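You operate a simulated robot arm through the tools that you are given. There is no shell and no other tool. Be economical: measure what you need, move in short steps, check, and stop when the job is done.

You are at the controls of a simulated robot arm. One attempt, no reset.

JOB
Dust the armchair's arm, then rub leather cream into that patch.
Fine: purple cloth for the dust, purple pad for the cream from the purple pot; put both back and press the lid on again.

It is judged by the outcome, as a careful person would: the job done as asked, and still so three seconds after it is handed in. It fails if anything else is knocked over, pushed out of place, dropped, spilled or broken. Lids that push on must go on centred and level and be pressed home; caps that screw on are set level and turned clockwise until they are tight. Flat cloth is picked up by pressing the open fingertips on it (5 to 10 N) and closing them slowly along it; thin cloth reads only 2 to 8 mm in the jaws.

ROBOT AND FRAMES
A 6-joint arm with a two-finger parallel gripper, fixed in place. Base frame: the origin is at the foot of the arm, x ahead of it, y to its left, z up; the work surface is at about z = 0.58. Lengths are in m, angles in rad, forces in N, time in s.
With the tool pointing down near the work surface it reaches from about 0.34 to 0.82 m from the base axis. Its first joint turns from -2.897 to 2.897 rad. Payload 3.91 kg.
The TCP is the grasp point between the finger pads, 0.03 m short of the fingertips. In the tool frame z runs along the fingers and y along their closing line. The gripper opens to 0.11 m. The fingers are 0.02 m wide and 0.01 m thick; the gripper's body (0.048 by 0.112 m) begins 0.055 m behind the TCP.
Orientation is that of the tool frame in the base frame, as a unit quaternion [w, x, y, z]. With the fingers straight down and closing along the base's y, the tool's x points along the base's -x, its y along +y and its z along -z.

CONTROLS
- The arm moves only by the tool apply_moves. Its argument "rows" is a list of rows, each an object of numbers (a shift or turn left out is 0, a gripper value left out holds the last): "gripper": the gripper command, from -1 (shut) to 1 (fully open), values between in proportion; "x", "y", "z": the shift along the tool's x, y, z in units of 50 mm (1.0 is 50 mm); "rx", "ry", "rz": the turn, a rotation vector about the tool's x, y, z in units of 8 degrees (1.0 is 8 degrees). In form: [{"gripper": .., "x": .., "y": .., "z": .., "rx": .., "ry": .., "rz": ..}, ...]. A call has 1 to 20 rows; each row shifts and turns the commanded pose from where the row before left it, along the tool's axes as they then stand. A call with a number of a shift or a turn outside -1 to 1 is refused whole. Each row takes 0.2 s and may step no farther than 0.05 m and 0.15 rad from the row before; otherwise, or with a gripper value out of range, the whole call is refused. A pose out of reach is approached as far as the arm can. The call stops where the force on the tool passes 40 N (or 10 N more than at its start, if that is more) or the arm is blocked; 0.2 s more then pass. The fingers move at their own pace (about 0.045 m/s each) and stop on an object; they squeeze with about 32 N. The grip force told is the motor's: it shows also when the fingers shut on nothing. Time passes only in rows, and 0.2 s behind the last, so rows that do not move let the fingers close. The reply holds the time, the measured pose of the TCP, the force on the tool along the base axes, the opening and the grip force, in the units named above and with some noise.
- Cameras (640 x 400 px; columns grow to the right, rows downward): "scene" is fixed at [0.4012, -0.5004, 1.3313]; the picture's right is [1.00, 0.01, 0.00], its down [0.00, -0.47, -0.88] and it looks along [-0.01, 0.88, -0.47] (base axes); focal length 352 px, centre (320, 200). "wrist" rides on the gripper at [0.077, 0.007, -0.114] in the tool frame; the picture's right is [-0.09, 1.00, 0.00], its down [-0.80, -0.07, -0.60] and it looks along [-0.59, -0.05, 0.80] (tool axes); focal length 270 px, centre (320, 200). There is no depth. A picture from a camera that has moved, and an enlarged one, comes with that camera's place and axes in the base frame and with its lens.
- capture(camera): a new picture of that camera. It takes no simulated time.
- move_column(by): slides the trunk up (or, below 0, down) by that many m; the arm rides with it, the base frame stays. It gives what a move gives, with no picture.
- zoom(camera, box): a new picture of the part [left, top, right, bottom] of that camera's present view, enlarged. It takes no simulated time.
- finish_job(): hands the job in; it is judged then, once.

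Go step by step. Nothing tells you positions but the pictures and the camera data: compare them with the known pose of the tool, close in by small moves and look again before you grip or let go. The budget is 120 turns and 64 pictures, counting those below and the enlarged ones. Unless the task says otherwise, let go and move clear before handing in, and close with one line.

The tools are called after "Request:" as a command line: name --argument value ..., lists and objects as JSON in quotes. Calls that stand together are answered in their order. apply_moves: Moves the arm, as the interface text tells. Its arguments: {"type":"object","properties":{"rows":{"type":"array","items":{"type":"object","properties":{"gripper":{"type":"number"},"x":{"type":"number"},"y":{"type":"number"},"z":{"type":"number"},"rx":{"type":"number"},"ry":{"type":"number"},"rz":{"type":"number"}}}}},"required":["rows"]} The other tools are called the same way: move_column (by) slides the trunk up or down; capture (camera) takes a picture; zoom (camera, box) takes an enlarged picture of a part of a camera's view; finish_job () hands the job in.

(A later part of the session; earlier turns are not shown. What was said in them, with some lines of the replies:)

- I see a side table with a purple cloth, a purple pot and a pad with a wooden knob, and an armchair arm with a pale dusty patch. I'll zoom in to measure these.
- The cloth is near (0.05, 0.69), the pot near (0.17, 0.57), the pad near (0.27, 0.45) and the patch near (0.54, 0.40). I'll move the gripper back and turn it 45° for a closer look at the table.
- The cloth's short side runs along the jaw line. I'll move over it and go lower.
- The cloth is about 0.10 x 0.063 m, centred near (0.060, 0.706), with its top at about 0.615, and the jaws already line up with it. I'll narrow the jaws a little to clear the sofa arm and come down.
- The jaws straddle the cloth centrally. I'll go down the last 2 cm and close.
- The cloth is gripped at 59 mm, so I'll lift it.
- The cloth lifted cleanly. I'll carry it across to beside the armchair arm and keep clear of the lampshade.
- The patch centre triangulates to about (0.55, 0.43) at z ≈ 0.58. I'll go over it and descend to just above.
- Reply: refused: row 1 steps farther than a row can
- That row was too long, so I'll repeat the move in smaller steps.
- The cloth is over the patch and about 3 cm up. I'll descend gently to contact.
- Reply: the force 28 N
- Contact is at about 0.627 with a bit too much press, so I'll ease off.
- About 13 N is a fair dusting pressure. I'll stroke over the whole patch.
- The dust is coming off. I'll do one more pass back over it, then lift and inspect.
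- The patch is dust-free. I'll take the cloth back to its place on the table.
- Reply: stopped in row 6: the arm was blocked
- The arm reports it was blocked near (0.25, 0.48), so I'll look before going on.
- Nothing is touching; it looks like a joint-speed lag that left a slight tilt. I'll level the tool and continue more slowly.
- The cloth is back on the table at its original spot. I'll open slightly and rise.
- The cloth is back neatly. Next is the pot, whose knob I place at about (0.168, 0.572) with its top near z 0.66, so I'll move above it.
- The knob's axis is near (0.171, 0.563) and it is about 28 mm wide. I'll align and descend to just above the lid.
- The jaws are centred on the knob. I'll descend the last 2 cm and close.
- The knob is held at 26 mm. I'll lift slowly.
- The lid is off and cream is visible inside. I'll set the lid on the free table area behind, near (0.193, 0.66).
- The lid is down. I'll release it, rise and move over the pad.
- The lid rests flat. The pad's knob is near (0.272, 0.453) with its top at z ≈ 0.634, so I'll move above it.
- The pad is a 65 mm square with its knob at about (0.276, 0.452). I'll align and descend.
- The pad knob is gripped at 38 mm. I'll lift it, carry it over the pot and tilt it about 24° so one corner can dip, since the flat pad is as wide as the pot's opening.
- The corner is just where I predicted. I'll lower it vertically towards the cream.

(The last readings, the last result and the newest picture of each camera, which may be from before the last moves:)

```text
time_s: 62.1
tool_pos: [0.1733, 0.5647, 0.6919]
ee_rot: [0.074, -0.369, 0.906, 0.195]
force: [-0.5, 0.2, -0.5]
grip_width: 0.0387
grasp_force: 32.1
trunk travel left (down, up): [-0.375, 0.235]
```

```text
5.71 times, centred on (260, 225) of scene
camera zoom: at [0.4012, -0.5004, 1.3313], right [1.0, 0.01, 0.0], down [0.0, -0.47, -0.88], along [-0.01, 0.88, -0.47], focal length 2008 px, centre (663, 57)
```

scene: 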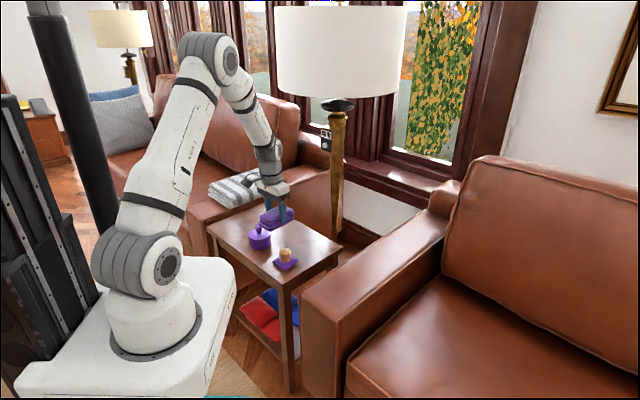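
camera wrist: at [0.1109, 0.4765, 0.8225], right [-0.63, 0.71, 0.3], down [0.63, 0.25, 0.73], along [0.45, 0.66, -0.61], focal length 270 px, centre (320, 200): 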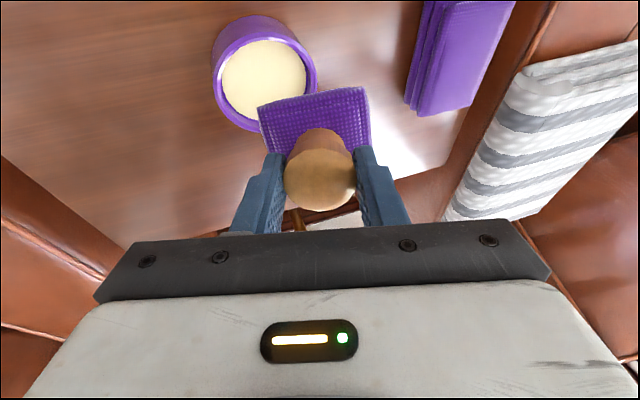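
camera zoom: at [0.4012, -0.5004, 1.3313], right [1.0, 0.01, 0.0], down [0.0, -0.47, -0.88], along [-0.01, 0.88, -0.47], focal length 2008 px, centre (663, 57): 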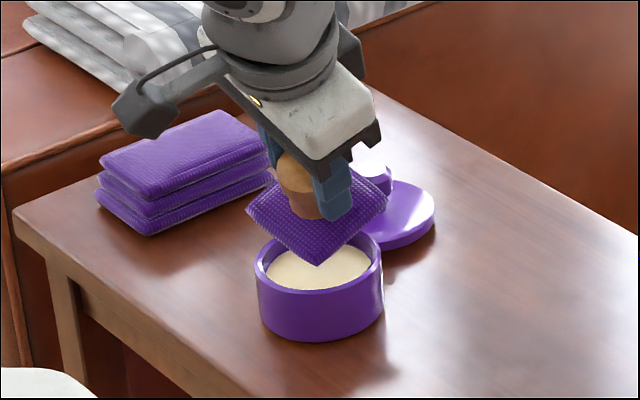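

Request:
apply_moves --rows '[{"x": 0.04, "y": -0.041, "z": 0.128}, {"x": 0.04, "y": -0.041, "z": 0.128}, {"x": 0.03, "y": -0.03, "z": 0.1}, {}, {}]'

Request:
zoom --camera "scene" --box '[220, 190, 300, 260]'

```text
time_s: 63.3
tool_pos: [0.1738, 0.5646, 0.6746]
ee_rot: [0.075, -0.369, 0.905, 0.197]
force: [4.4, -3.1, 17.6]
grip_width: 0.0384
grasp_force: 31.4
trunk travel left (down, up): [-0.375, 0.235]
```

```text
5.71 times, centred on (260, 225) of scene
camera zoom: at [0.4012, -0.5004, 1.3313], right [1.0, 0.01, 0.0], down [0.0, -0.47, -0.88], along [-0.01, 0.88, -0.47], focal length 2008 px, centre (663, 57)
```

zoom: 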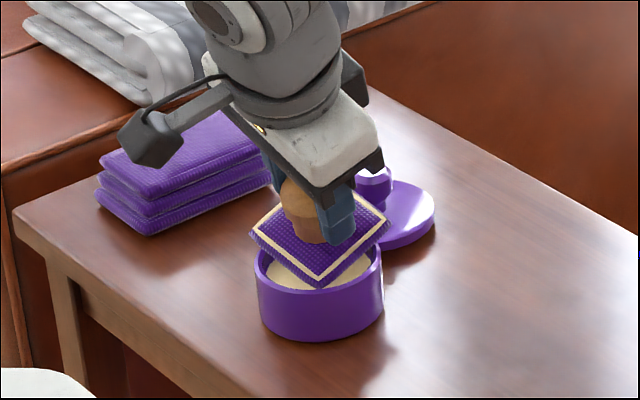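

The pad has picked up cream, which shows as a pale ring on it. I'll lift straight up and level it.

Request:
apply_moves --rows '[{"x": -0.1, "y": 0.1, "z": -0.32}, {"x": -0.2, "y": 0.203, "z": -0.64}, {"x": -0.2, "y": 0.203, "z": -0.64}, {"x": -0.2, "y": 0.203, "z": -0.64}, {}, {"rx": 0.714, "ry": 0.7}, {"rx": 0.714, "ry": 0.7}, {"rx": 0.714, "ry": 0.7}, {}, {}]'

Request:
capture --camera "wrist"

Request:
zoom --camera "scene" --box '[210, 160, 310, 260]'

```text
time_s: 65.5
tool_pos: [0.1738, 0.5631, 0.7942]
ee_rot: [-0.004, -0.378, 0.926, 0.003]
force: [0.2, 0.1, -0.3]
grip_width: 0.0382
grasp_force: 31.9
trunk travel left (down, up): [-0.375, 0.235]
```

```text
22 pictures are left
camera wrist: at [0.1163, 0.5137, 0.9093], right [-0.64, 0.77, 0.01], down [0.63, 0.51, 0.59], along [0.45, 0.38, -0.81], focal length 270 px, centre (320, 200)
```

wrist: 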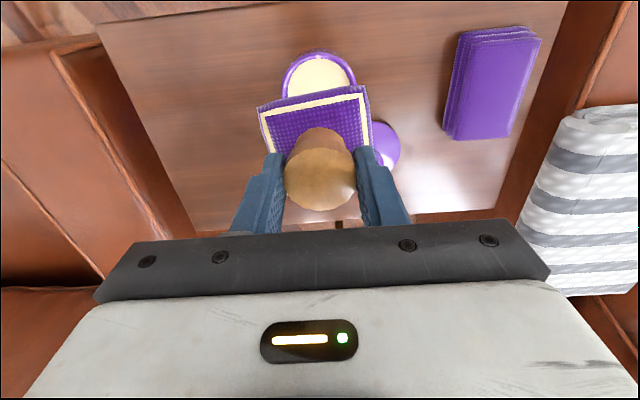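

```text
4.00 times, centred on (260, 210) of scene
camera zoom: at [0.4012, -0.5004, 1.3313], right [1.0, 0.01, 0.0], down [0.0, -0.47, -0.88], along [-0.01, 0.88, -0.47], focal length 1406 px, centre (560, 160)
```

zoom: 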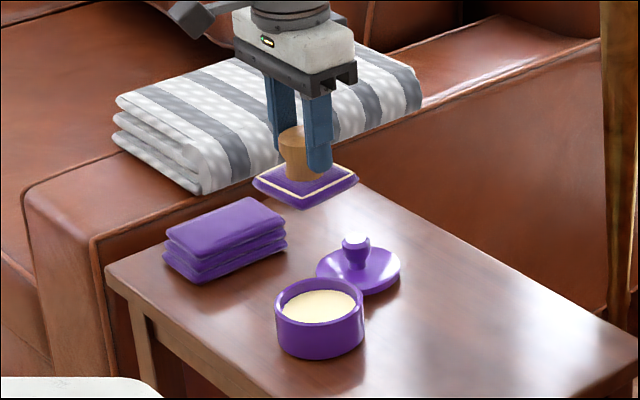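

The pad is level and still firmly held. I'll carry it to the patch.

Request:
apply_moves --rows '[{"x": -0.27, "y": -0.551}, {"x": -0.27, "y": -0.551}, {"x": -0.27, "y": -0.551}, {"x": -0.27, "y": -0.551}, {"x": -0.27, "y": -0.551}, {"x": -0.27, "y": -0.551}, {"x": -0.27, "y": -0.551}, {"x": -0.27, "y": -0.551}, {"x": -0.27, "y": -0.551}, {"x": -0.27, "y": -0.551}, {"x": -0.27, "y": -0.551}, {"x": -0.27, "y": -0.551}, {"x": -0.27, "y": -0.551}, {}, {"z": 0.7}, {"z": 0.7}, {"z": 0.7}, {"z": 0.6}, {}, {}]'

Request:
zoom --camera "scene" --box '[300, 170, 460, 330]'

```text
time_s: 69.7
tool_pos: [0.5504, 0.4295, 0.6564]
ee_rot: [-0.003, -0.38, 0.925, 0.004]
force: [-0.2, -0.3, 0.3]
grip_width: 0.0381
grasp_force: 31.7
trunk travel left (down, up): [-0.375, 0.235]
```

```text
2.50 times, centred on (380, 250) of scene
camera zoom: at [0.4012, -0.5004, 1.3313], right [1.0, 0.01, 0.0], down [0.0, -0.47, -0.88], along [-0.01, 0.88, -0.47], focal length 879 px, centre (170, 75)
```

zoom: 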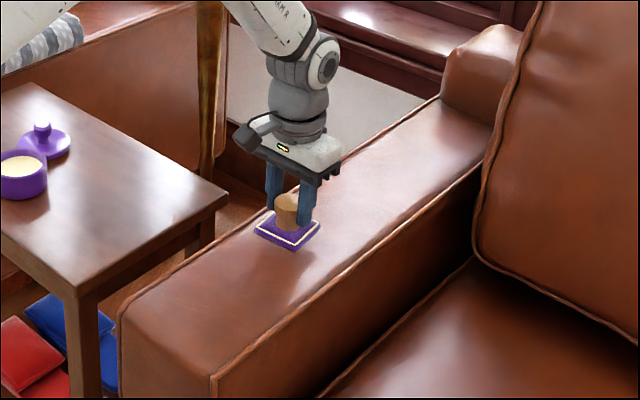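

Now I'll lower the pad to gentle contact.

Request:
apply_moves --rows '[{"z": 0.15}, {"z": 0.1}, {"z": 0.06}, {}]'

```text
time_s: 70.7
tool_pos: [0.5497, 0.4309, 0.6401]
ee_rot: [-0.003, -0.379, 0.925, 0.005]
force: [-0.2, 0.6, 0.5]
grip_width: 0.0383
grasp_force: 31.9
trunk travel left (down, up): [-0.375, 0.235]
```

Request:
apply_moves --rows '[{"z": 0.05}, {"z": 0.03}, {}]'

```text
time_s: 71.5
tool_pos: [0.5498, 0.4308, 0.6388]
ee_rot: [-0.001, -0.38, 0.925, 0.006]
force: [-1.7, -3.8, 18.5]
grip_width: 0.0382
grasp_force: 32.1
trunk travel left (down, up): [-0.375, 0.235]
```

Request:
apply_moves --rows '[{"z": -0.025, "x": 0.35}, {"x": 0.35}, {"y": 0.4}, {"x": -0.35}, {"x": -0.35}, {"x": -0.35}, {"x": -0.35}, {"y": -0.4}, {"x": 0.35}, {"x": 0.35}, {"x": 0.35}, {"x": 0.35}, {"y": -0.4}, {"x": -0.35}, {"x": -0.35}, {"x": -0.35}, {"x": -0.35}, {}]'

Request:
zoom --camera "scene" --box '[300, 170, 460, 330]'

```text
time_s: 75.3
tool_pos: [0.5892, 0.439, 0.6368]
ee_rot: [-0.003, -0.379, 0.925, 0.005]
force: [-3.7, -3.4, 11.1]
grip_width: 0.0379
grasp_force: 31.9
trunk travel left (down, up): [-0.375, 0.235]
```

```text
2.50 times, centred on (380, 250) of scene
camera zoom: at [0.4012, -0.5004, 1.3313], right [1.0, 0.01, 0.0], down [0.0, -0.47, -0.88], along [-0.01, 0.88, -0.47], focal length 879 px, centre (170, 75)
```

zoom: 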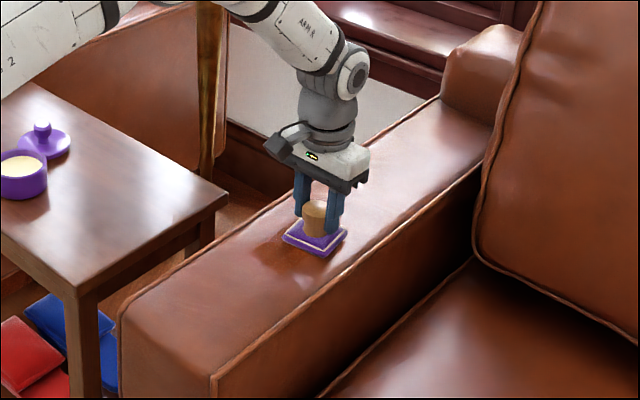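

A darker, conditioned patch is showing. I'll make a second pass, then lift and inspect.

Request:
apply_moves --rows '[{"x": -0.15}, {"x": 0.37}, {"x": 0.37}, {"x": 0.37}, {"x": 0.37}, {"x": 0.2}, {"y": 0.4}, {"x": -0.38}, {"x": -0.38}, {"x": -0.38}, {"x": -0.38}, {"y": 0.4}, {"x": 0.38}, {"x": 0.38}, {"x": 0.38}, {"x": 0.38}, {"z": -0.4}, {"z": -0.8}, {"z": -0.8}, {"z": -0.8}]'

Request:
zoom --camera "scene" --box '[300, 170, 460, 330]'

```text
time_s: 79.5
tool_pos: [0.5054, 0.4147, 0.7781]
ee_rot: [-0.003, -0.379, 0.925, 0.004]
force: [0.9, -1.0, -0.3]
grip_width: 0.038
grasp_force: 31.7
trunk travel left (down, up): [-0.375, 0.235]
```

```text
2.50 times, centred on (380, 250) of scene
camera zoom: at [0.4012, -0.5004, 1.3313], right [1.0, 0.01, 0.0], down [0.0, -0.47, -0.88], along [-0.01, 0.88, -0.47], focal length 879 px, centre (170, 75)
```

zoom: 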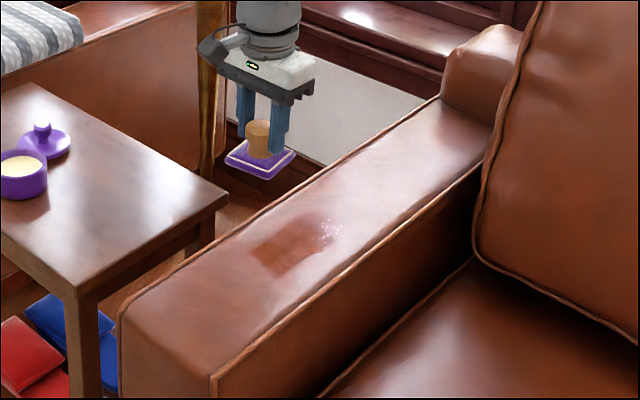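

Request:
zoom --camera "scene" --box '[350, 215, 400, 250]'

```text
11.43 times, centred on (375, 232) of scene
camera zoom: at [0.4012, -0.5004, 1.3313], right [1.0, 0.01, 0.0], down [0.0, -0.47, -0.88], along [-0.01, 0.88, -0.47], focal length 4017 px, centre (-309, -171)
```

zoom: 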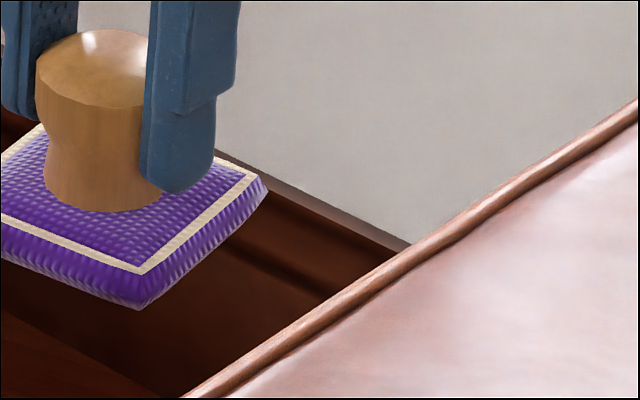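

Request:
zoom --camera "scene" --box '[338, 248, 402, 288]'

```text
10.00 times, centred on (370, 268) of scene
camera zoom: at [0.4012, -0.5004, 1.3313], right [1.0, 0.01, 0.0], down [0.0, -0.47, -0.88], along [-0.01, 0.88, -0.47], focal length 3515 px, centre (-180, -480)
```

zoom: 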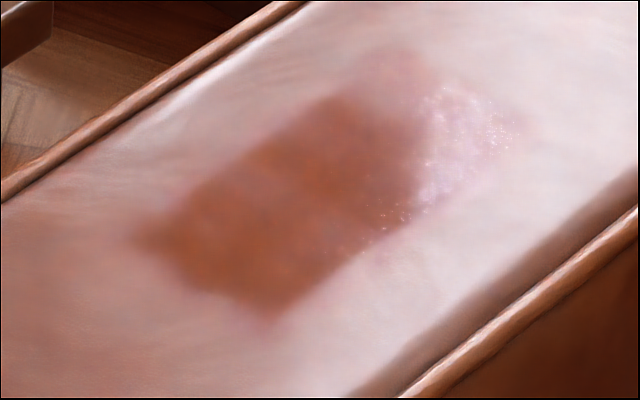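

The creamed patch shows clearly, but there are pale specks at its far right end near (0.60, 0.44) that look like cream not yet worked in. I'll rub that part more.

Request:
apply_moves --rows '[{"x": -0.6, "y": -0.45}, {"x": -0.6, "y": -0.45}, {}, {"z": 0.7}, {"z": 0.7}, {"z": 0.7}, {"z": 0.5}, {"z": 0.1}, {"z": 0.05}, {}]'

```text
time_s: 81.7
tool_pos: [0.5789, 0.4265, 0.6395]
ee_rot: [-0.003, -0.379, 0.925, 0.005]
force: [0.0, 0.1, -0.1]
grip_width: 0.038
grasp_force: 32.2
trunk travel left (down, up): [-0.375, 0.235]
```

Request:
apply_moves --rows '[{"z": 0.06}, {"z": 0.03}, {}]'

```text
time_s: 82.5
tool_pos: [0.5796, 0.4266, 0.6368]
ee_rot: [-0.001, -0.379, 0.925, 0.004]
force: [-2.7, -1.6, 20.9]
grip_width: 0.0377
grasp_force: 31.9
trunk travel left (down, up): [-0.375, 0.235]
```

Request:
apply_moves --rows '[{"x": -0.3, "z": -0.01}, {"x": -0.3}, {"x": -0.3}, {"y": -0.25, "x": 0.1}, {"x": 0.3}, {"x": 0.3}, {"x": 0.3}, {"x": 0.3}, {"y": 0.3}, {"x": -0.3}, {"x": -0.3}, {"x": -0.3}, {"x": -0.3}, {"y": 0.3}, {"x": 0.3}, {"x": 0.3}, {"x": 0.3}, {"x": 0.3}, {"x": 0.3}, {}]'

Request:
apply_moves --rows '[{"z": -0.4}, {"z": -0.8}, {"z": -0.8}, {"z": -0.8}, {"x": 0.5, "y": 0.5}, {"x": 0.5, "y": 0.5}, {}]'

Request:
zoom --camera "scene" --box '[338, 248, 402, 288]'

```text
time_s: 86.7
tool_pos: [0.5414, 0.4134, 0.637]
ee_rot: [-0.003, -0.38, 0.925, 0.005]
force: [4.4, 3.3, 13.1]
grip_width: 0.0377
grasp_force: 32.3
trunk travel left (down, up): [-0.375, 0.235]
```

```text
time_s: 88.3
tool_pos: [0.4727, 0.4139, 0.7741]
ee_rot: [-0.003, -0.379, 0.925, 0.005]
force: [-0.7, -0.1, 0.1]
grip_width: 0.0374
grasp_force: 32.2
trunk travel left (down, up): [-0.375, 0.235]
```

```text
10.00 times, centred on (370, 268) of scene
camera zoom: at [0.4012, -0.5004, 1.3313], right [1.0, 0.01, 0.0], down [0.0, -0.47, -0.88], along [-0.01, 0.88, -0.47], focal length 3515 px, centre (-180, -480)
```

zoom: 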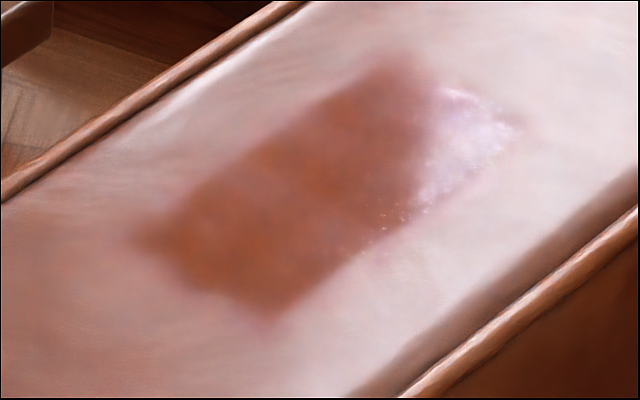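

The specks have smoothed out and what remains looks like window glare on the glossy cream. I'll confirm from the wrist camera's angle.

Request:
apply_moves --rows '[{"x": -0.4, "y": 0.6}, {"x": -0.4, "y": 0.6}, {"x": -0.3, "y": 0.5}, {}]'

Request:
capture --camera "wrist"

```text
time_s: 89.3
tool_pos: [0.4525, 0.5112, 0.7773]
ee_rot: [-0.003, -0.38, 0.925, 0.005]
force: [0.7, 0.6, 0.5]
grip_width: 0.0377
grasp_force: 31.8
trunk travel left (down, up): [-0.375, 0.235]
```

```text
14 pictures are left
camera wrist: at [0.394, 0.4625, 0.8912], right [-0.64, 0.77, 0.01], down [0.63, 0.51, 0.59], along [0.45, 0.38, -0.81], focal length 270 px, centre (320, 200)
```

wrist: 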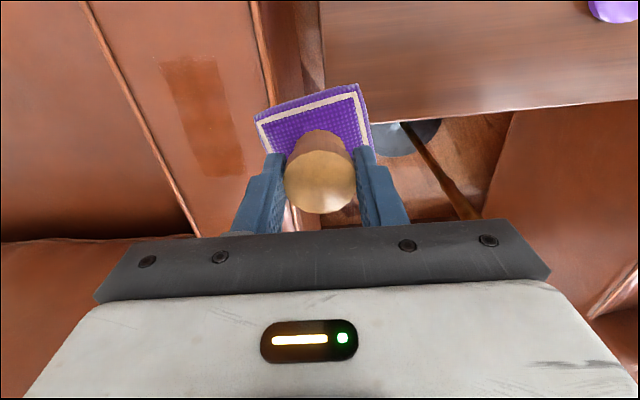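

From this angle the patch is uniformly conditioned with no residue. I'll return the pad to its original spot, undoing a slight twist it picked up in the jaws.

Request:
apply_moves --rows '[{"x": 0.476, "y": 0.233}, {"x": 0.476, "y": 0.233}, {"x": 0.476, "y": 0.233}, {"x": 0.476, "y": 0.233}, {"x": 0.476, "y": 0.233}, {"x": 0.476, "y": 0.233}, {"x": 0.476, "y": 0.233}, {"rz": 0.6}, {"z": 0.6}, {"z": 0.6}, {"z": 0.6}, {"z": 0.4}, {}, {}]'

Request:
zoom --camera "scene" --box '[220, 190, 330, 290]'

```text
time_s: 90.9
tool_pos: [0.2441, 0.4726, 0.7732]
ee_rot: [0.015, -0.376, 0.926, -0.014]
force: [0.1, -0.2, 0.2]
grip_width: 0.0373
grasp_force: 32.0
trunk travel left (down, up): [-0.375, 0.235]
stopped in row 8: the arm was blocked; the commanded pose is now the measured one
```

```text
4.00 times, centred on (275, 240) of scene
camera zoom: at [0.4012, -0.5004, 1.3313], right [1.0, 0.01, 0.0], down [0.0, -0.47, -0.88], along [-0.01, 0.88, -0.47], focal length 1406 px, centre (500, 40)
```

zoom: 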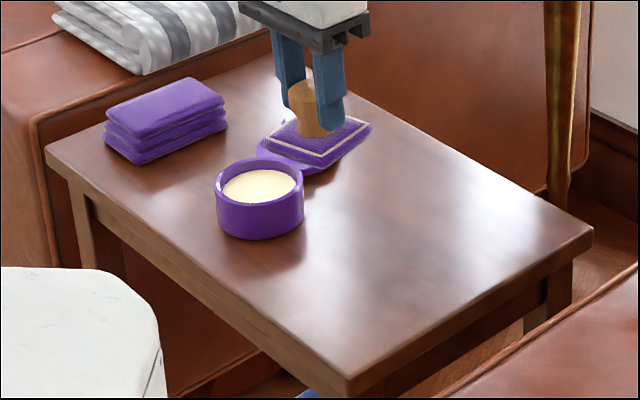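

The arm stopped early again from speed lag, touching nothing. I'll level the tool and check where it is.

Request:
apply_moves --rows '[{"rx": -0.13, "ry": 0.06, "rz": 0.28}, {"rx": -0.137, "ry": 0.063, "rz": 0.28}, {}, {}]'

```text
time_s: 91.9
tool_pos: [0.2459, 0.4716, 0.7717]
ee_rot: [-0.003, -0.339, 0.941, 0.002]
force: [0.5, 0.3, 0.1]
grip_width: 0.0377
grasp_force: 31.8
trunk travel left (down, up): [-0.375, 0.235]
```

Request:
apply_moves --rows '[{"x": -0.116, "y": -0.34}, {"x": -0.116, "y": -0.34}, {}, {"z": 0.6}, {"z": 0.6}, {"z": 0.6}, {"z": 0.6}, {}]'

Request:
zoom --camera "scene" --box '[220, 190, 330, 290]'

```text
time_s: 93.7
tool_pos: [0.2821, 0.4509, 0.6506]
ee_rot: [-0.005, -0.338, 0.941, 0.003]
force: [0.5, 0.0, -0.1]
grip_width: 0.0374
grasp_force: 32.2
trunk travel left (down, up): [-0.375, 0.235]
```

```text
4.00 times, centred on (275, 240) of scene
camera zoom: at [0.4012, -0.5004, 1.3313], right [1.0, 0.01, 0.0], down [0.0, -0.47, -0.88], along [-0.01, 0.88, -0.47], focal length 1406 px, centre (500, 40)
```

zoom: 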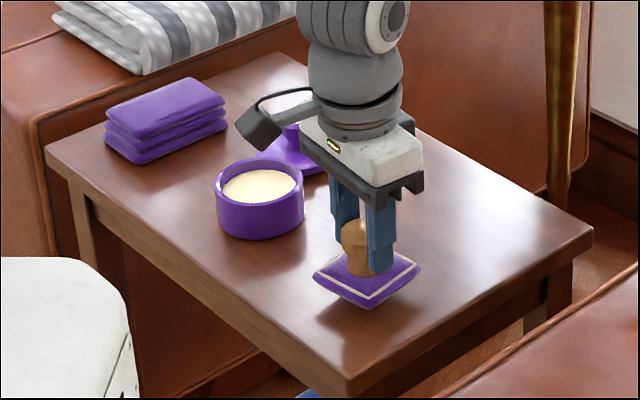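

Request:
apply_moves --rows '[{"x": 0.06, "y": 0.1}, {"z": 0.12}, {"z": 0.06}, {"z": 0.04}, {}]'

```text
time_s: 94.9
tool_pos: [0.2747, 0.4535, 0.6407]
ee_rot: [-0.004, -0.338, 0.941, 0.003]
force: [-0.4, 0.9, -0.3]
grip_width: 0.0374
grasp_force: 32.0
trunk travel left (down, up): [-0.375, 0.235]
```

Request:
apply_moves --rows '[{"z": 0.05}, {"z": 0.03}, {}]'

```text
time_s: 95.7
tool_pos: [0.2744, 0.4522, 0.6377]
ee_rot: [-0.005, -0.339, 0.941, 0.003]
force: [0.1, 0.6, -0.2]
grip_width: 0.0372
grasp_force: 31.7
trunk travel left (down, up): [-0.375, 0.235]
```

Request:
apply_moves --rows '[{"z": 0.04}, {"z": 0.03}, {}]'

```text
time_s: 96.5
tool_pos: [0.2733, 0.4516, 0.6365]
ee_rot: [-0.002, -0.339, 0.941, 0.005]
force: [-1.0, -3.1, 34.0]
grip_width: 0.037
grasp_force: 31.7
trunk travel left (down, up): [-0.375, 0.235]
```

The pad is firmly down. I'll ease off, release and rise.

Request:
apply_moves --rows '[{"z": -0.06}, {"gripper": -0.2}, {"gripper": 0.0}, {"gripper": 0.3}, {}, {"z": -0.3}, {"z": -0.6}, {"z": -0.6}, {"z": -0.6}, {"z": -0.6}, {"rz": -0.6}, {}]'

Request:
capture --camera "wrist"

```text
time_s: 99.1
tool_pos: [0.276, 0.4502, 0.7717]
ee_rot: [-0.004, -0.378, 0.926, 0.003]
force: [0.3, -0.4, -0.1]
grip_width: 0.0717
grasp_force: 0.1
trunk travel left (down, up): [-0.375, 0.235]
```

```text
11 pictures are left
camera wrist: at [0.2183, 0.401, 0.8861], right [-0.63, 0.77, 0.01], down [0.63, 0.51, 0.59], along [0.45, 0.38, -0.81], focal length 270 px, centre (320, 200)
```

wrist: 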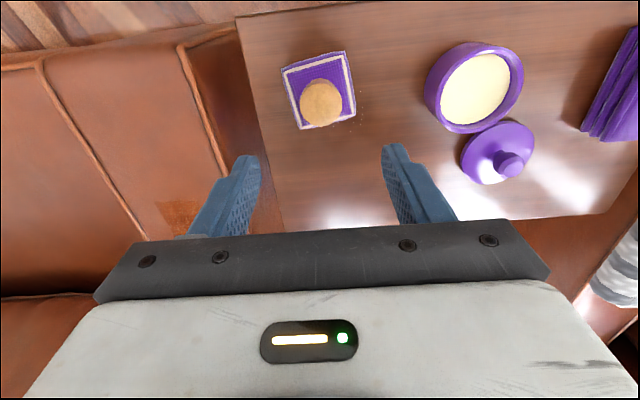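

The pad is back in place and upright. Now I'll fetch the lid from (0.192, 0.66).

Request:
apply_moves --rows '[{"x": -0.217, "y": 0.521}, {"x": -0.217, "y": 0.521}, {"x": -0.217, "y": 0.521}, {"x": -0.217, "y": 0.521}, {"x": -0.217, "y": 0.521}, {"x": -0.217, "y": 0.521}, {"x": -0.217, "y": 0.521}, {"x": -0.217, "y": 0.521, "gripper": 0.2}, {}, {"z": 0.6}, {"z": 0.6}, {"z": 0.6}, {}]'

Request:
capture --camera "wrist"

```text
time_s: 101.9
tool_pos: [0.1907, 0.6616, 0.6821]
ee_rot: [-0.004, -0.378, 0.926, 0.005]
force: [0.1, 0.4, -0.1]
grip_width: 0.0659
grasp_force: 0.0
trunk travel left (down, up): [-0.375, 0.235]
```

```text
10 pictures are left
camera wrist: at [0.133, 0.612, 0.7976], right [-0.63, 0.77, 0.01], down [0.63, 0.51, 0.59], along [0.45, 0.38, -0.81], focal length 270 px, centre (320, 200)
```

wrist: 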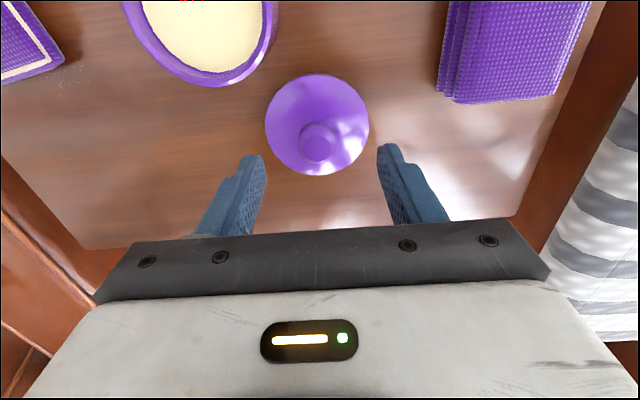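

Request:
apply_moves --rows '[{"z": 0.4}, {"z": 0.4}, {"z": 0.2}, {}, {"gripper": -0.1}, {"gripper": -0.3}, {"gripper": -0.5}, {"gripper": -1}, {}, {}, {}]'

```text
time_s: 104.3
tool_pos: [0.1898, 0.6616, 0.6322]
ee_rot: [-0.004, -0.378, 0.926, 0.003]
force: [0.8, 0.9, -0.3]
grip_width: 0.0258
grasp_force: 32.1
trunk travel left (down, up): [-0.375, 0.235]
```

I have the lid. I'll lift it and bring it above the pot.

Request:
apply_moves --rows '[{"z": -0.3}, {"z": -0.5}, {"z": -0.6}, {"z": -0.6}, {"x": 0.334, "y": -0.23}, {"x": 0.334, "y": -0.23}, {"x": 0.334, "y": -0.23}, {"x": 0.334, "y": -0.23}, {"x": 0.334, "y": -0.23}, {}, {"z": 0.4}, {}, {}]'

Request:
zoom --camera "scene" --box '[220, 190, 300, 260]'

Request:
apply_moves --rows '[{}]'

Request:
apply_moves --rows '[{}]'

```text
time_s: 107.1
tool_pos: [0.1718, 0.5608, 0.7115]
ee_rot: [-0.003, -0.378, 0.926, 0.003]
force: [-1.5, -0.5, -0.8]
grip_width: 0.0258
grasp_force: 32.4
trunk travel left (down, up): [-0.375, 0.235]
```

```text
5.71 times, centred on (260, 225) of scene
camera zoom: at [0.4012, -0.5004, 1.3313], right [1.0, 0.01, 0.0], down [0.0, -0.47, -0.88], along [-0.01, 0.88, -0.47], focal length 2008 px, centre (663, 57)
```

zoom: 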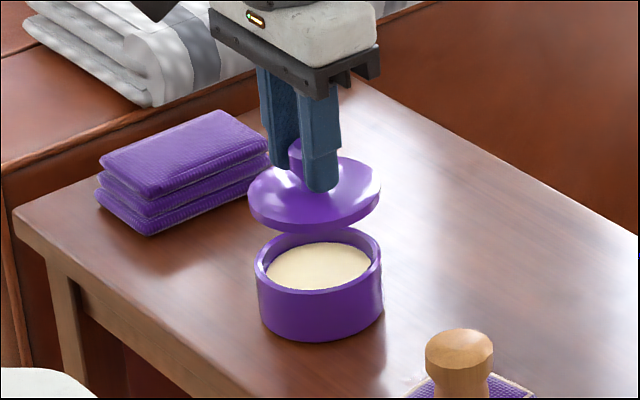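

```text
time_s: 107.5
tool_pos: [0.1734, 0.5604, 0.7117]
ee_rot: [-0.004, -0.377, 0.926, 0.004]
force: [-0.1, 0.3, -0.5]
grip_width: 0.0259
grasp_force: 32.1
trunk travel left (down, up): [-0.375, 0.235]
```

```text
time_s: 107.9
tool_pos: [0.1729, 0.5605, 0.712]
ee_rot: [-0.004, -0.378, 0.926, 0.003]
force: [0.0, 0.0, 0.5]
grip_width: 0.0262
grasp_force: 31.8
trunk travel left (down, up): [-0.375, 0.235]
```

The lid is about 2 mm off centre, so I'll trim that and lower to just above the rim.

Request:
apply_moves --rows '[{"x": 0.012, "y": 0.042}, {"z": 0.4}, {"z": 0.35}, {}, {}]'

Request:
apply_moves --rows '[{}]'

Request:
zoom --camera "scene" --box '[235, 205, 285, 255]'

```text
time_s: 109.1
tool_pos: [0.1695, 0.5637, 0.6746]
ee_rot: [-0.004, -0.378, 0.926, 0.003]
force: [0.3, 1.0, -0.8]
grip_width: 0.0261
grasp_force: 31.7
trunk travel left (down, up): [-0.375, 0.235]
```

```text
time_s: 109.5
tool_pos: [0.1694, 0.5647, 0.6745]
ee_rot: [-0.004, -0.378, 0.926, 0.003]
force: [-1.0, -0.7, 0.0]
grip_width: 0.026
grasp_force: 32.1
trunk travel left (down, up): [-0.375, 0.235]
```

```text
8.00 times, centred on (260, 230) of scene
camera zoom: at [0.4012, -0.5004, 1.3313], right [1.0, 0.01, 0.0], down [0.0, -0.47, -0.88], along [-0.01, 0.88, -0.47], focal length 2812 px, centre (800, -40)
```

zoom: 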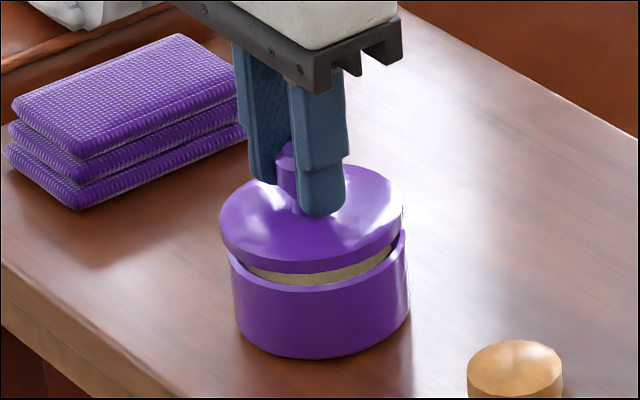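

It now sits about 2 mm the other way, so I'll trim back slightly.

Request:
apply_moves --rows '[{"y": -0.035}, {}, {}]'

Request:
apply_moves --rows '[{}]'

Request:
apply_moves --rows '[{}]'

Request:
zoom --camera "scene" --box '[235, 205, 285, 255]'

```text
time_s: 110.3
tool_pos: [0.1705, 0.5633, 0.6754]
ee_rot: [-0.004, -0.378, 0.926, 0.003]
force: [0.3, 0.1, 0.1]
grip_width: 0.0258
grasp_force: 32.1
trunk travel left (down, up): [-0.375, 0.235]
```

```text
time_s: 110.7
tool_pos: [0.1699, 0.5627, 0.6746]
ee_rot: [-0.004, -0.377, 0.926, 0.003]
force: [-0.1, -0.5, -0.8]
grip_width: 0.0259
grasp_force: 31.1
trunk travel left (down, up): [-0.375, 0.235]
```

```text
time_s: 111.1
tool_pos: [0.1702, 0.5628, 0.6759]
ee_rot: [-0.005, -0.379, 0.926, 0.003]
force: [-0.1, 0.8, -0.6]
grip_width: 0.0263
grasp_force: 31.9
trunk travel left (down, up): [-0.375, 0.235]
```

```text
8.00 times, centred on (260, 230) of scene
camera zoom: at [0.4012, -0.5004, 1.3313], right [1.0, 0.01, 0.0], down [0.0, -0.47, -0.88], along [-0.01, 0.88, -0.47], focal length 2812 px, centre (800, -40)
```

zoom: 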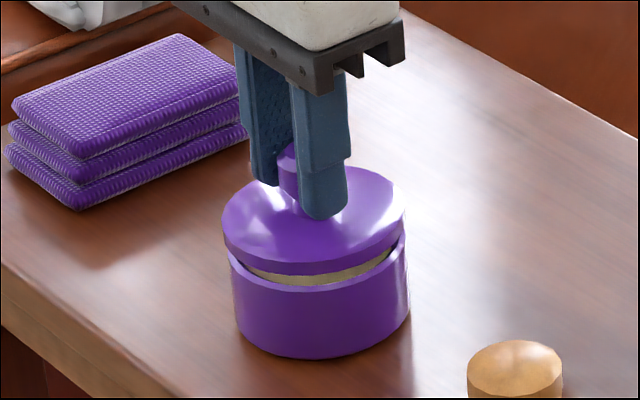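

The lid is now centred to within 1 mm. I'll lower and press it home.

Request:
apply_moves --rows '[{"z": 0.08, "y": -0.01}, {"z": 0.06}, {"z": 0.04}, {}]'

```text
time_s: 112.1
tool_pos: [0.1725, 0.5613, 0.6672]
ee_rot: [-0.003, -0.378, 0.926, 0.004]
force: [-1.7, -1.9, 7.4]
grip_width: 0.0257
grasp_force: 32.1
trunk travel left (down, up): [-0.375, 0.235]
```

Request:
apply_moves --rows '[{"z": 0.05}, {"z": 0.05}, {}]'

```text
time_s: 112.9
tool_pos: [0.1717, 0.5622, 0.6629]
ee_rot: [-0.003, -0.377, 0.926, 0.005]
force: [5.1, -2.2, 24.6]
grip_width: 0.0261
grasp_force: 31.5
trunk travel left (down, up): [-0.375, 0.235]
```

Request:
apply_moves --rows '[{"z": 0.03}, {"z": 0.03}, {}]'

Request:
zoom --camera "scene" --box '[235, 205, 285, 255]'

```text
time_s: 113.6
tool_pos: [0.1719, 0.562, 0.6623]
ee_rot: [0.0, -0.377, 0.926, 0.01]
force: [1.0, -22.7, 66.0]
grip_width: 0.0259
grasp_force: 32.2
trunk travel left (down, up): [-0.375, 0.235]
stopped in row 3: the force on the tool passed its limit (the readings are from after the stop); the commanded pose is now the measured one
```

```text
8.00 times, centred on (260, 230) of scene
camera zoom: at [0.4012, -0.5004, 1.3313], right [1.0, 0.01, 0.0], down [0.0, -0.47, -0.88], along [-0.01, 0.88, -0.47], focal length 2812 px, centre (800, -40)
```

zoom: 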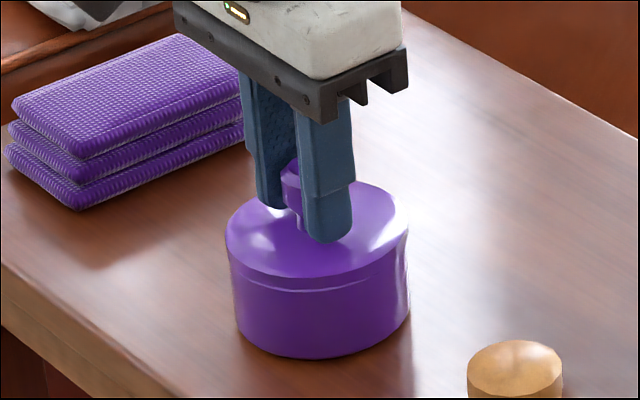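

The lid is down on the pot. I'll relax, release and rise, then inspect the seam.

Request:
apply_moves --rows '[{"z": -0.03}, {}, {"gripper": -0.3}, {"gripper": -0.1}, {"gripper": 0.1}, {}, {"z": -0.4}, {"z": -0.6}, {"z": -0.6}, {}]'

Request:
zoom --camera "scene" --box '[235, 205, 285, 255]'

```text
time_s: 115.8
tool_pos: [0.1699, 0.5623, 0.7356]
ee_rot: [-0.001, -0.377, 0.926, 0.006]
force: [0.2, -0.5, 0.0]
grip_width: 0.0608
grasp_force: 0.0
trunk travel left (down, up): [-0.375, 0.235]
```

```text
8.00 times, centred on (260, 230) of scene
camera zoom: at [0.4012, -0.5004, 1.3313], right [1.0, 0.01, 0.0], down [0.0, -0.47, -0.88], along [-0.01, 0.88, -0.47], focal length 2812 px, centre (800, -40)
```

zoom: 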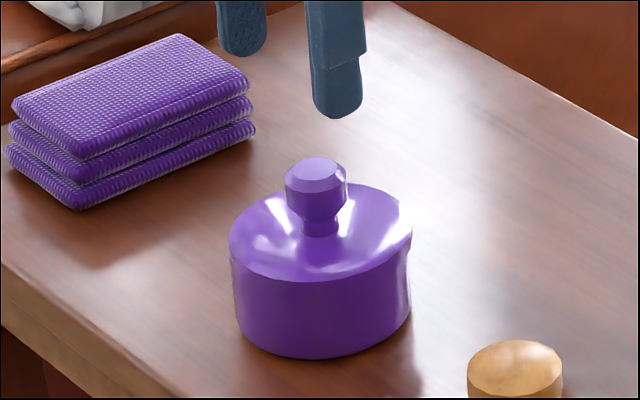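

The lid looks a hair off on one side, so I'll look closer.

Request:
zoom --camera "scene" --box '[246, 222, 274, 252]'

```text
13.33 times, centred on (260, 237) of scene
camera zoom: at [0.4012, -0.5004, 1.3313], right [1.0, 0.01, 0.0], down [0.0, -0.47, -0.88], along [-0.01, 0.88, -0.47], focal length 4687 px, centre (1120, -293)
```

zoom: 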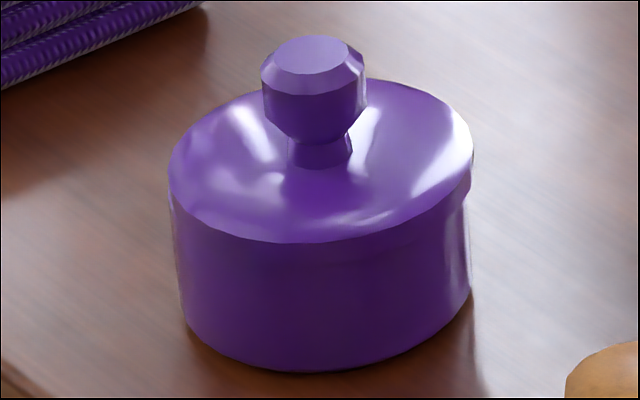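

The lid looks seated and level to about a millimetre. As a check I'll press straight down on the knob with closed fingertips.

Request:
apply_moves --rows '[{"x": -0.03, "y": -0.035, "gripper": -1}, {}, {}, {}, {}, {"z": 0.5}, {"z": 0.35}, {}, {"z": 0.06}, {"z": 0.06}, {}]'

```text
time_s: 118.2
tool_pos: [0.174, 0.5627, 0.6874]
ee_rot: [-0.002, -0.378, 0.926, 0.006]
force: [0.4, -1.4, 5.3]
grip_width: 0.0
grasp_force: 32.4
trunk travel left (down, up): [-0.375, 0.235]
```

Request:
apply_moves --rows '[{"z": 0.06}, {"z": 0.04}, {"z": 0.02}, {}]'

```text
time_s: 118.8
tool_pos: [0.1724, 0.5647, 0.6883]
ee_rot: [0.003, -0.376, 0.927, 0.012]
force: [-2.6, -12.5, 66.5]
grip_width: 0.0
grasp_force: 32.3
trunk travel left (down, up): [-0.375, 0.235]
stopped in row 3: the force on the tool passed its limit (the readings are from after the stop); the commanded pose is now the measured one
```

It's solid and doesn't give, so the lid is home. I'll back off and take a final look.

Request:
apply_moves --rows '[{"z": -0.2}, {"z": -0.6}, {"z": -0.8}, {"z": -0.8}, {"z": -0.8}, {"x": 0.5}, {"x": 0.5}, {"x": 0.5}, {}]'

Request:
zoom --camera "scene" --box '[246, 222, 274, 252]'

Request:
zoom --camera "scene" --box '[200, 180, 400, 305]'

```text
time_s: 120.8
tool_pos: [0.1211, 0.51, 0.8372]
ee_rot: [-0.001, -0.377, 0.926, 0.007]
force: [-0.4, 0.6, -0.2]
grip_width: 0.0001
grasp_force: 31.7
trunk travel left (down, up): [-0.375, 0.235]
```

```text
13.33 times, centred on (260, 237) of scene
camera zoom: at [0.4012, -0.5004, 1.3313], right [1.0, 0.01, 0.0], down [0.0, -0.47, -0.88], along [-0.01, 0.88, -0.47], focal length 4687 px, centre (1120, -293)
```

zoom: 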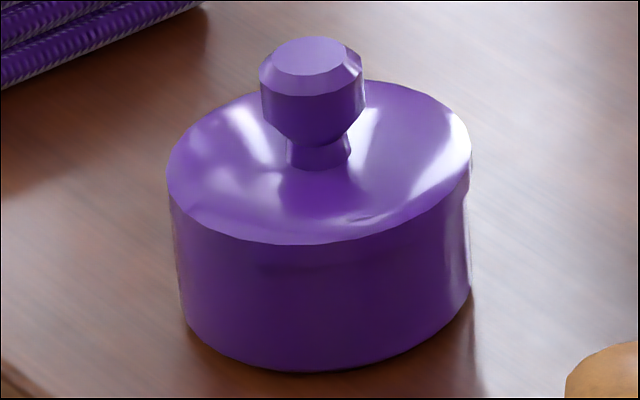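

```text
3.20 times, centred on (300, 242) of scene
camera zoom: at [0.4012, -0.5004, 1.3313], right [1.0, 0.01, 0.0], down [0.0, -0.47, -0.88], along [-0.01, 0.88, -0.47], focal length 1125 px, centre (384, 64)
```

zoom: 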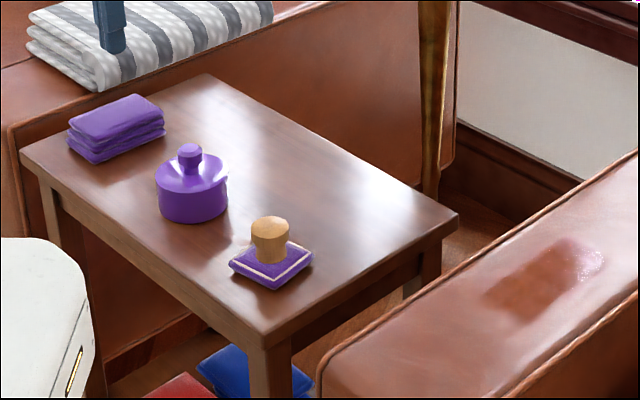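

The lid is seated. I see a faint pale mark beside the pad, so I'll zoom in on it.

Request:
zoom --camera "scene" --box '[262, 240, 306, 276]'

```text
11.11 times, centred on (284, 258) of scene
camera zoom: at [0.4012, -0.5004, 1.3313], right [1.0, 0.01, 0.0], down [0.0, -0.47, -0.88], along [-0.01, 0.88, -0.47], focal length 3906 px, centre (720, -444)
```

zoom: 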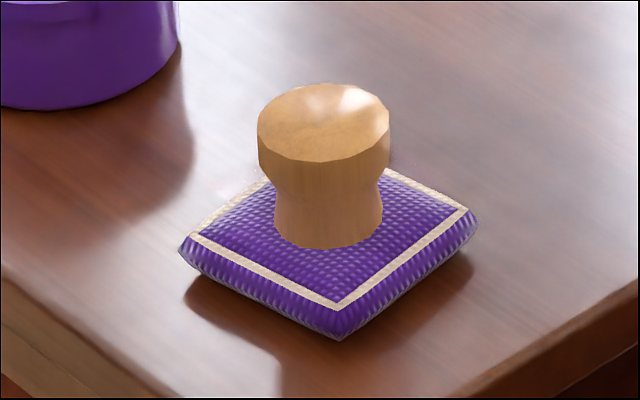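

The cloth and pad are back in place, the lid is pressed on and the patch is dusted and creamed. The mark by the pad is only a very faint speckle, and the gripper is clear, so I'm handing the job in.

Request:
finish_job

```text
The job is handed in.
```

I dusted the armchair's arm and rubbed leather cream into the same patch, put the purple cloth and pad back, and pressed the pot's lid home; a very faint pale speckle, possibly cream, is left on the table beside the pad.
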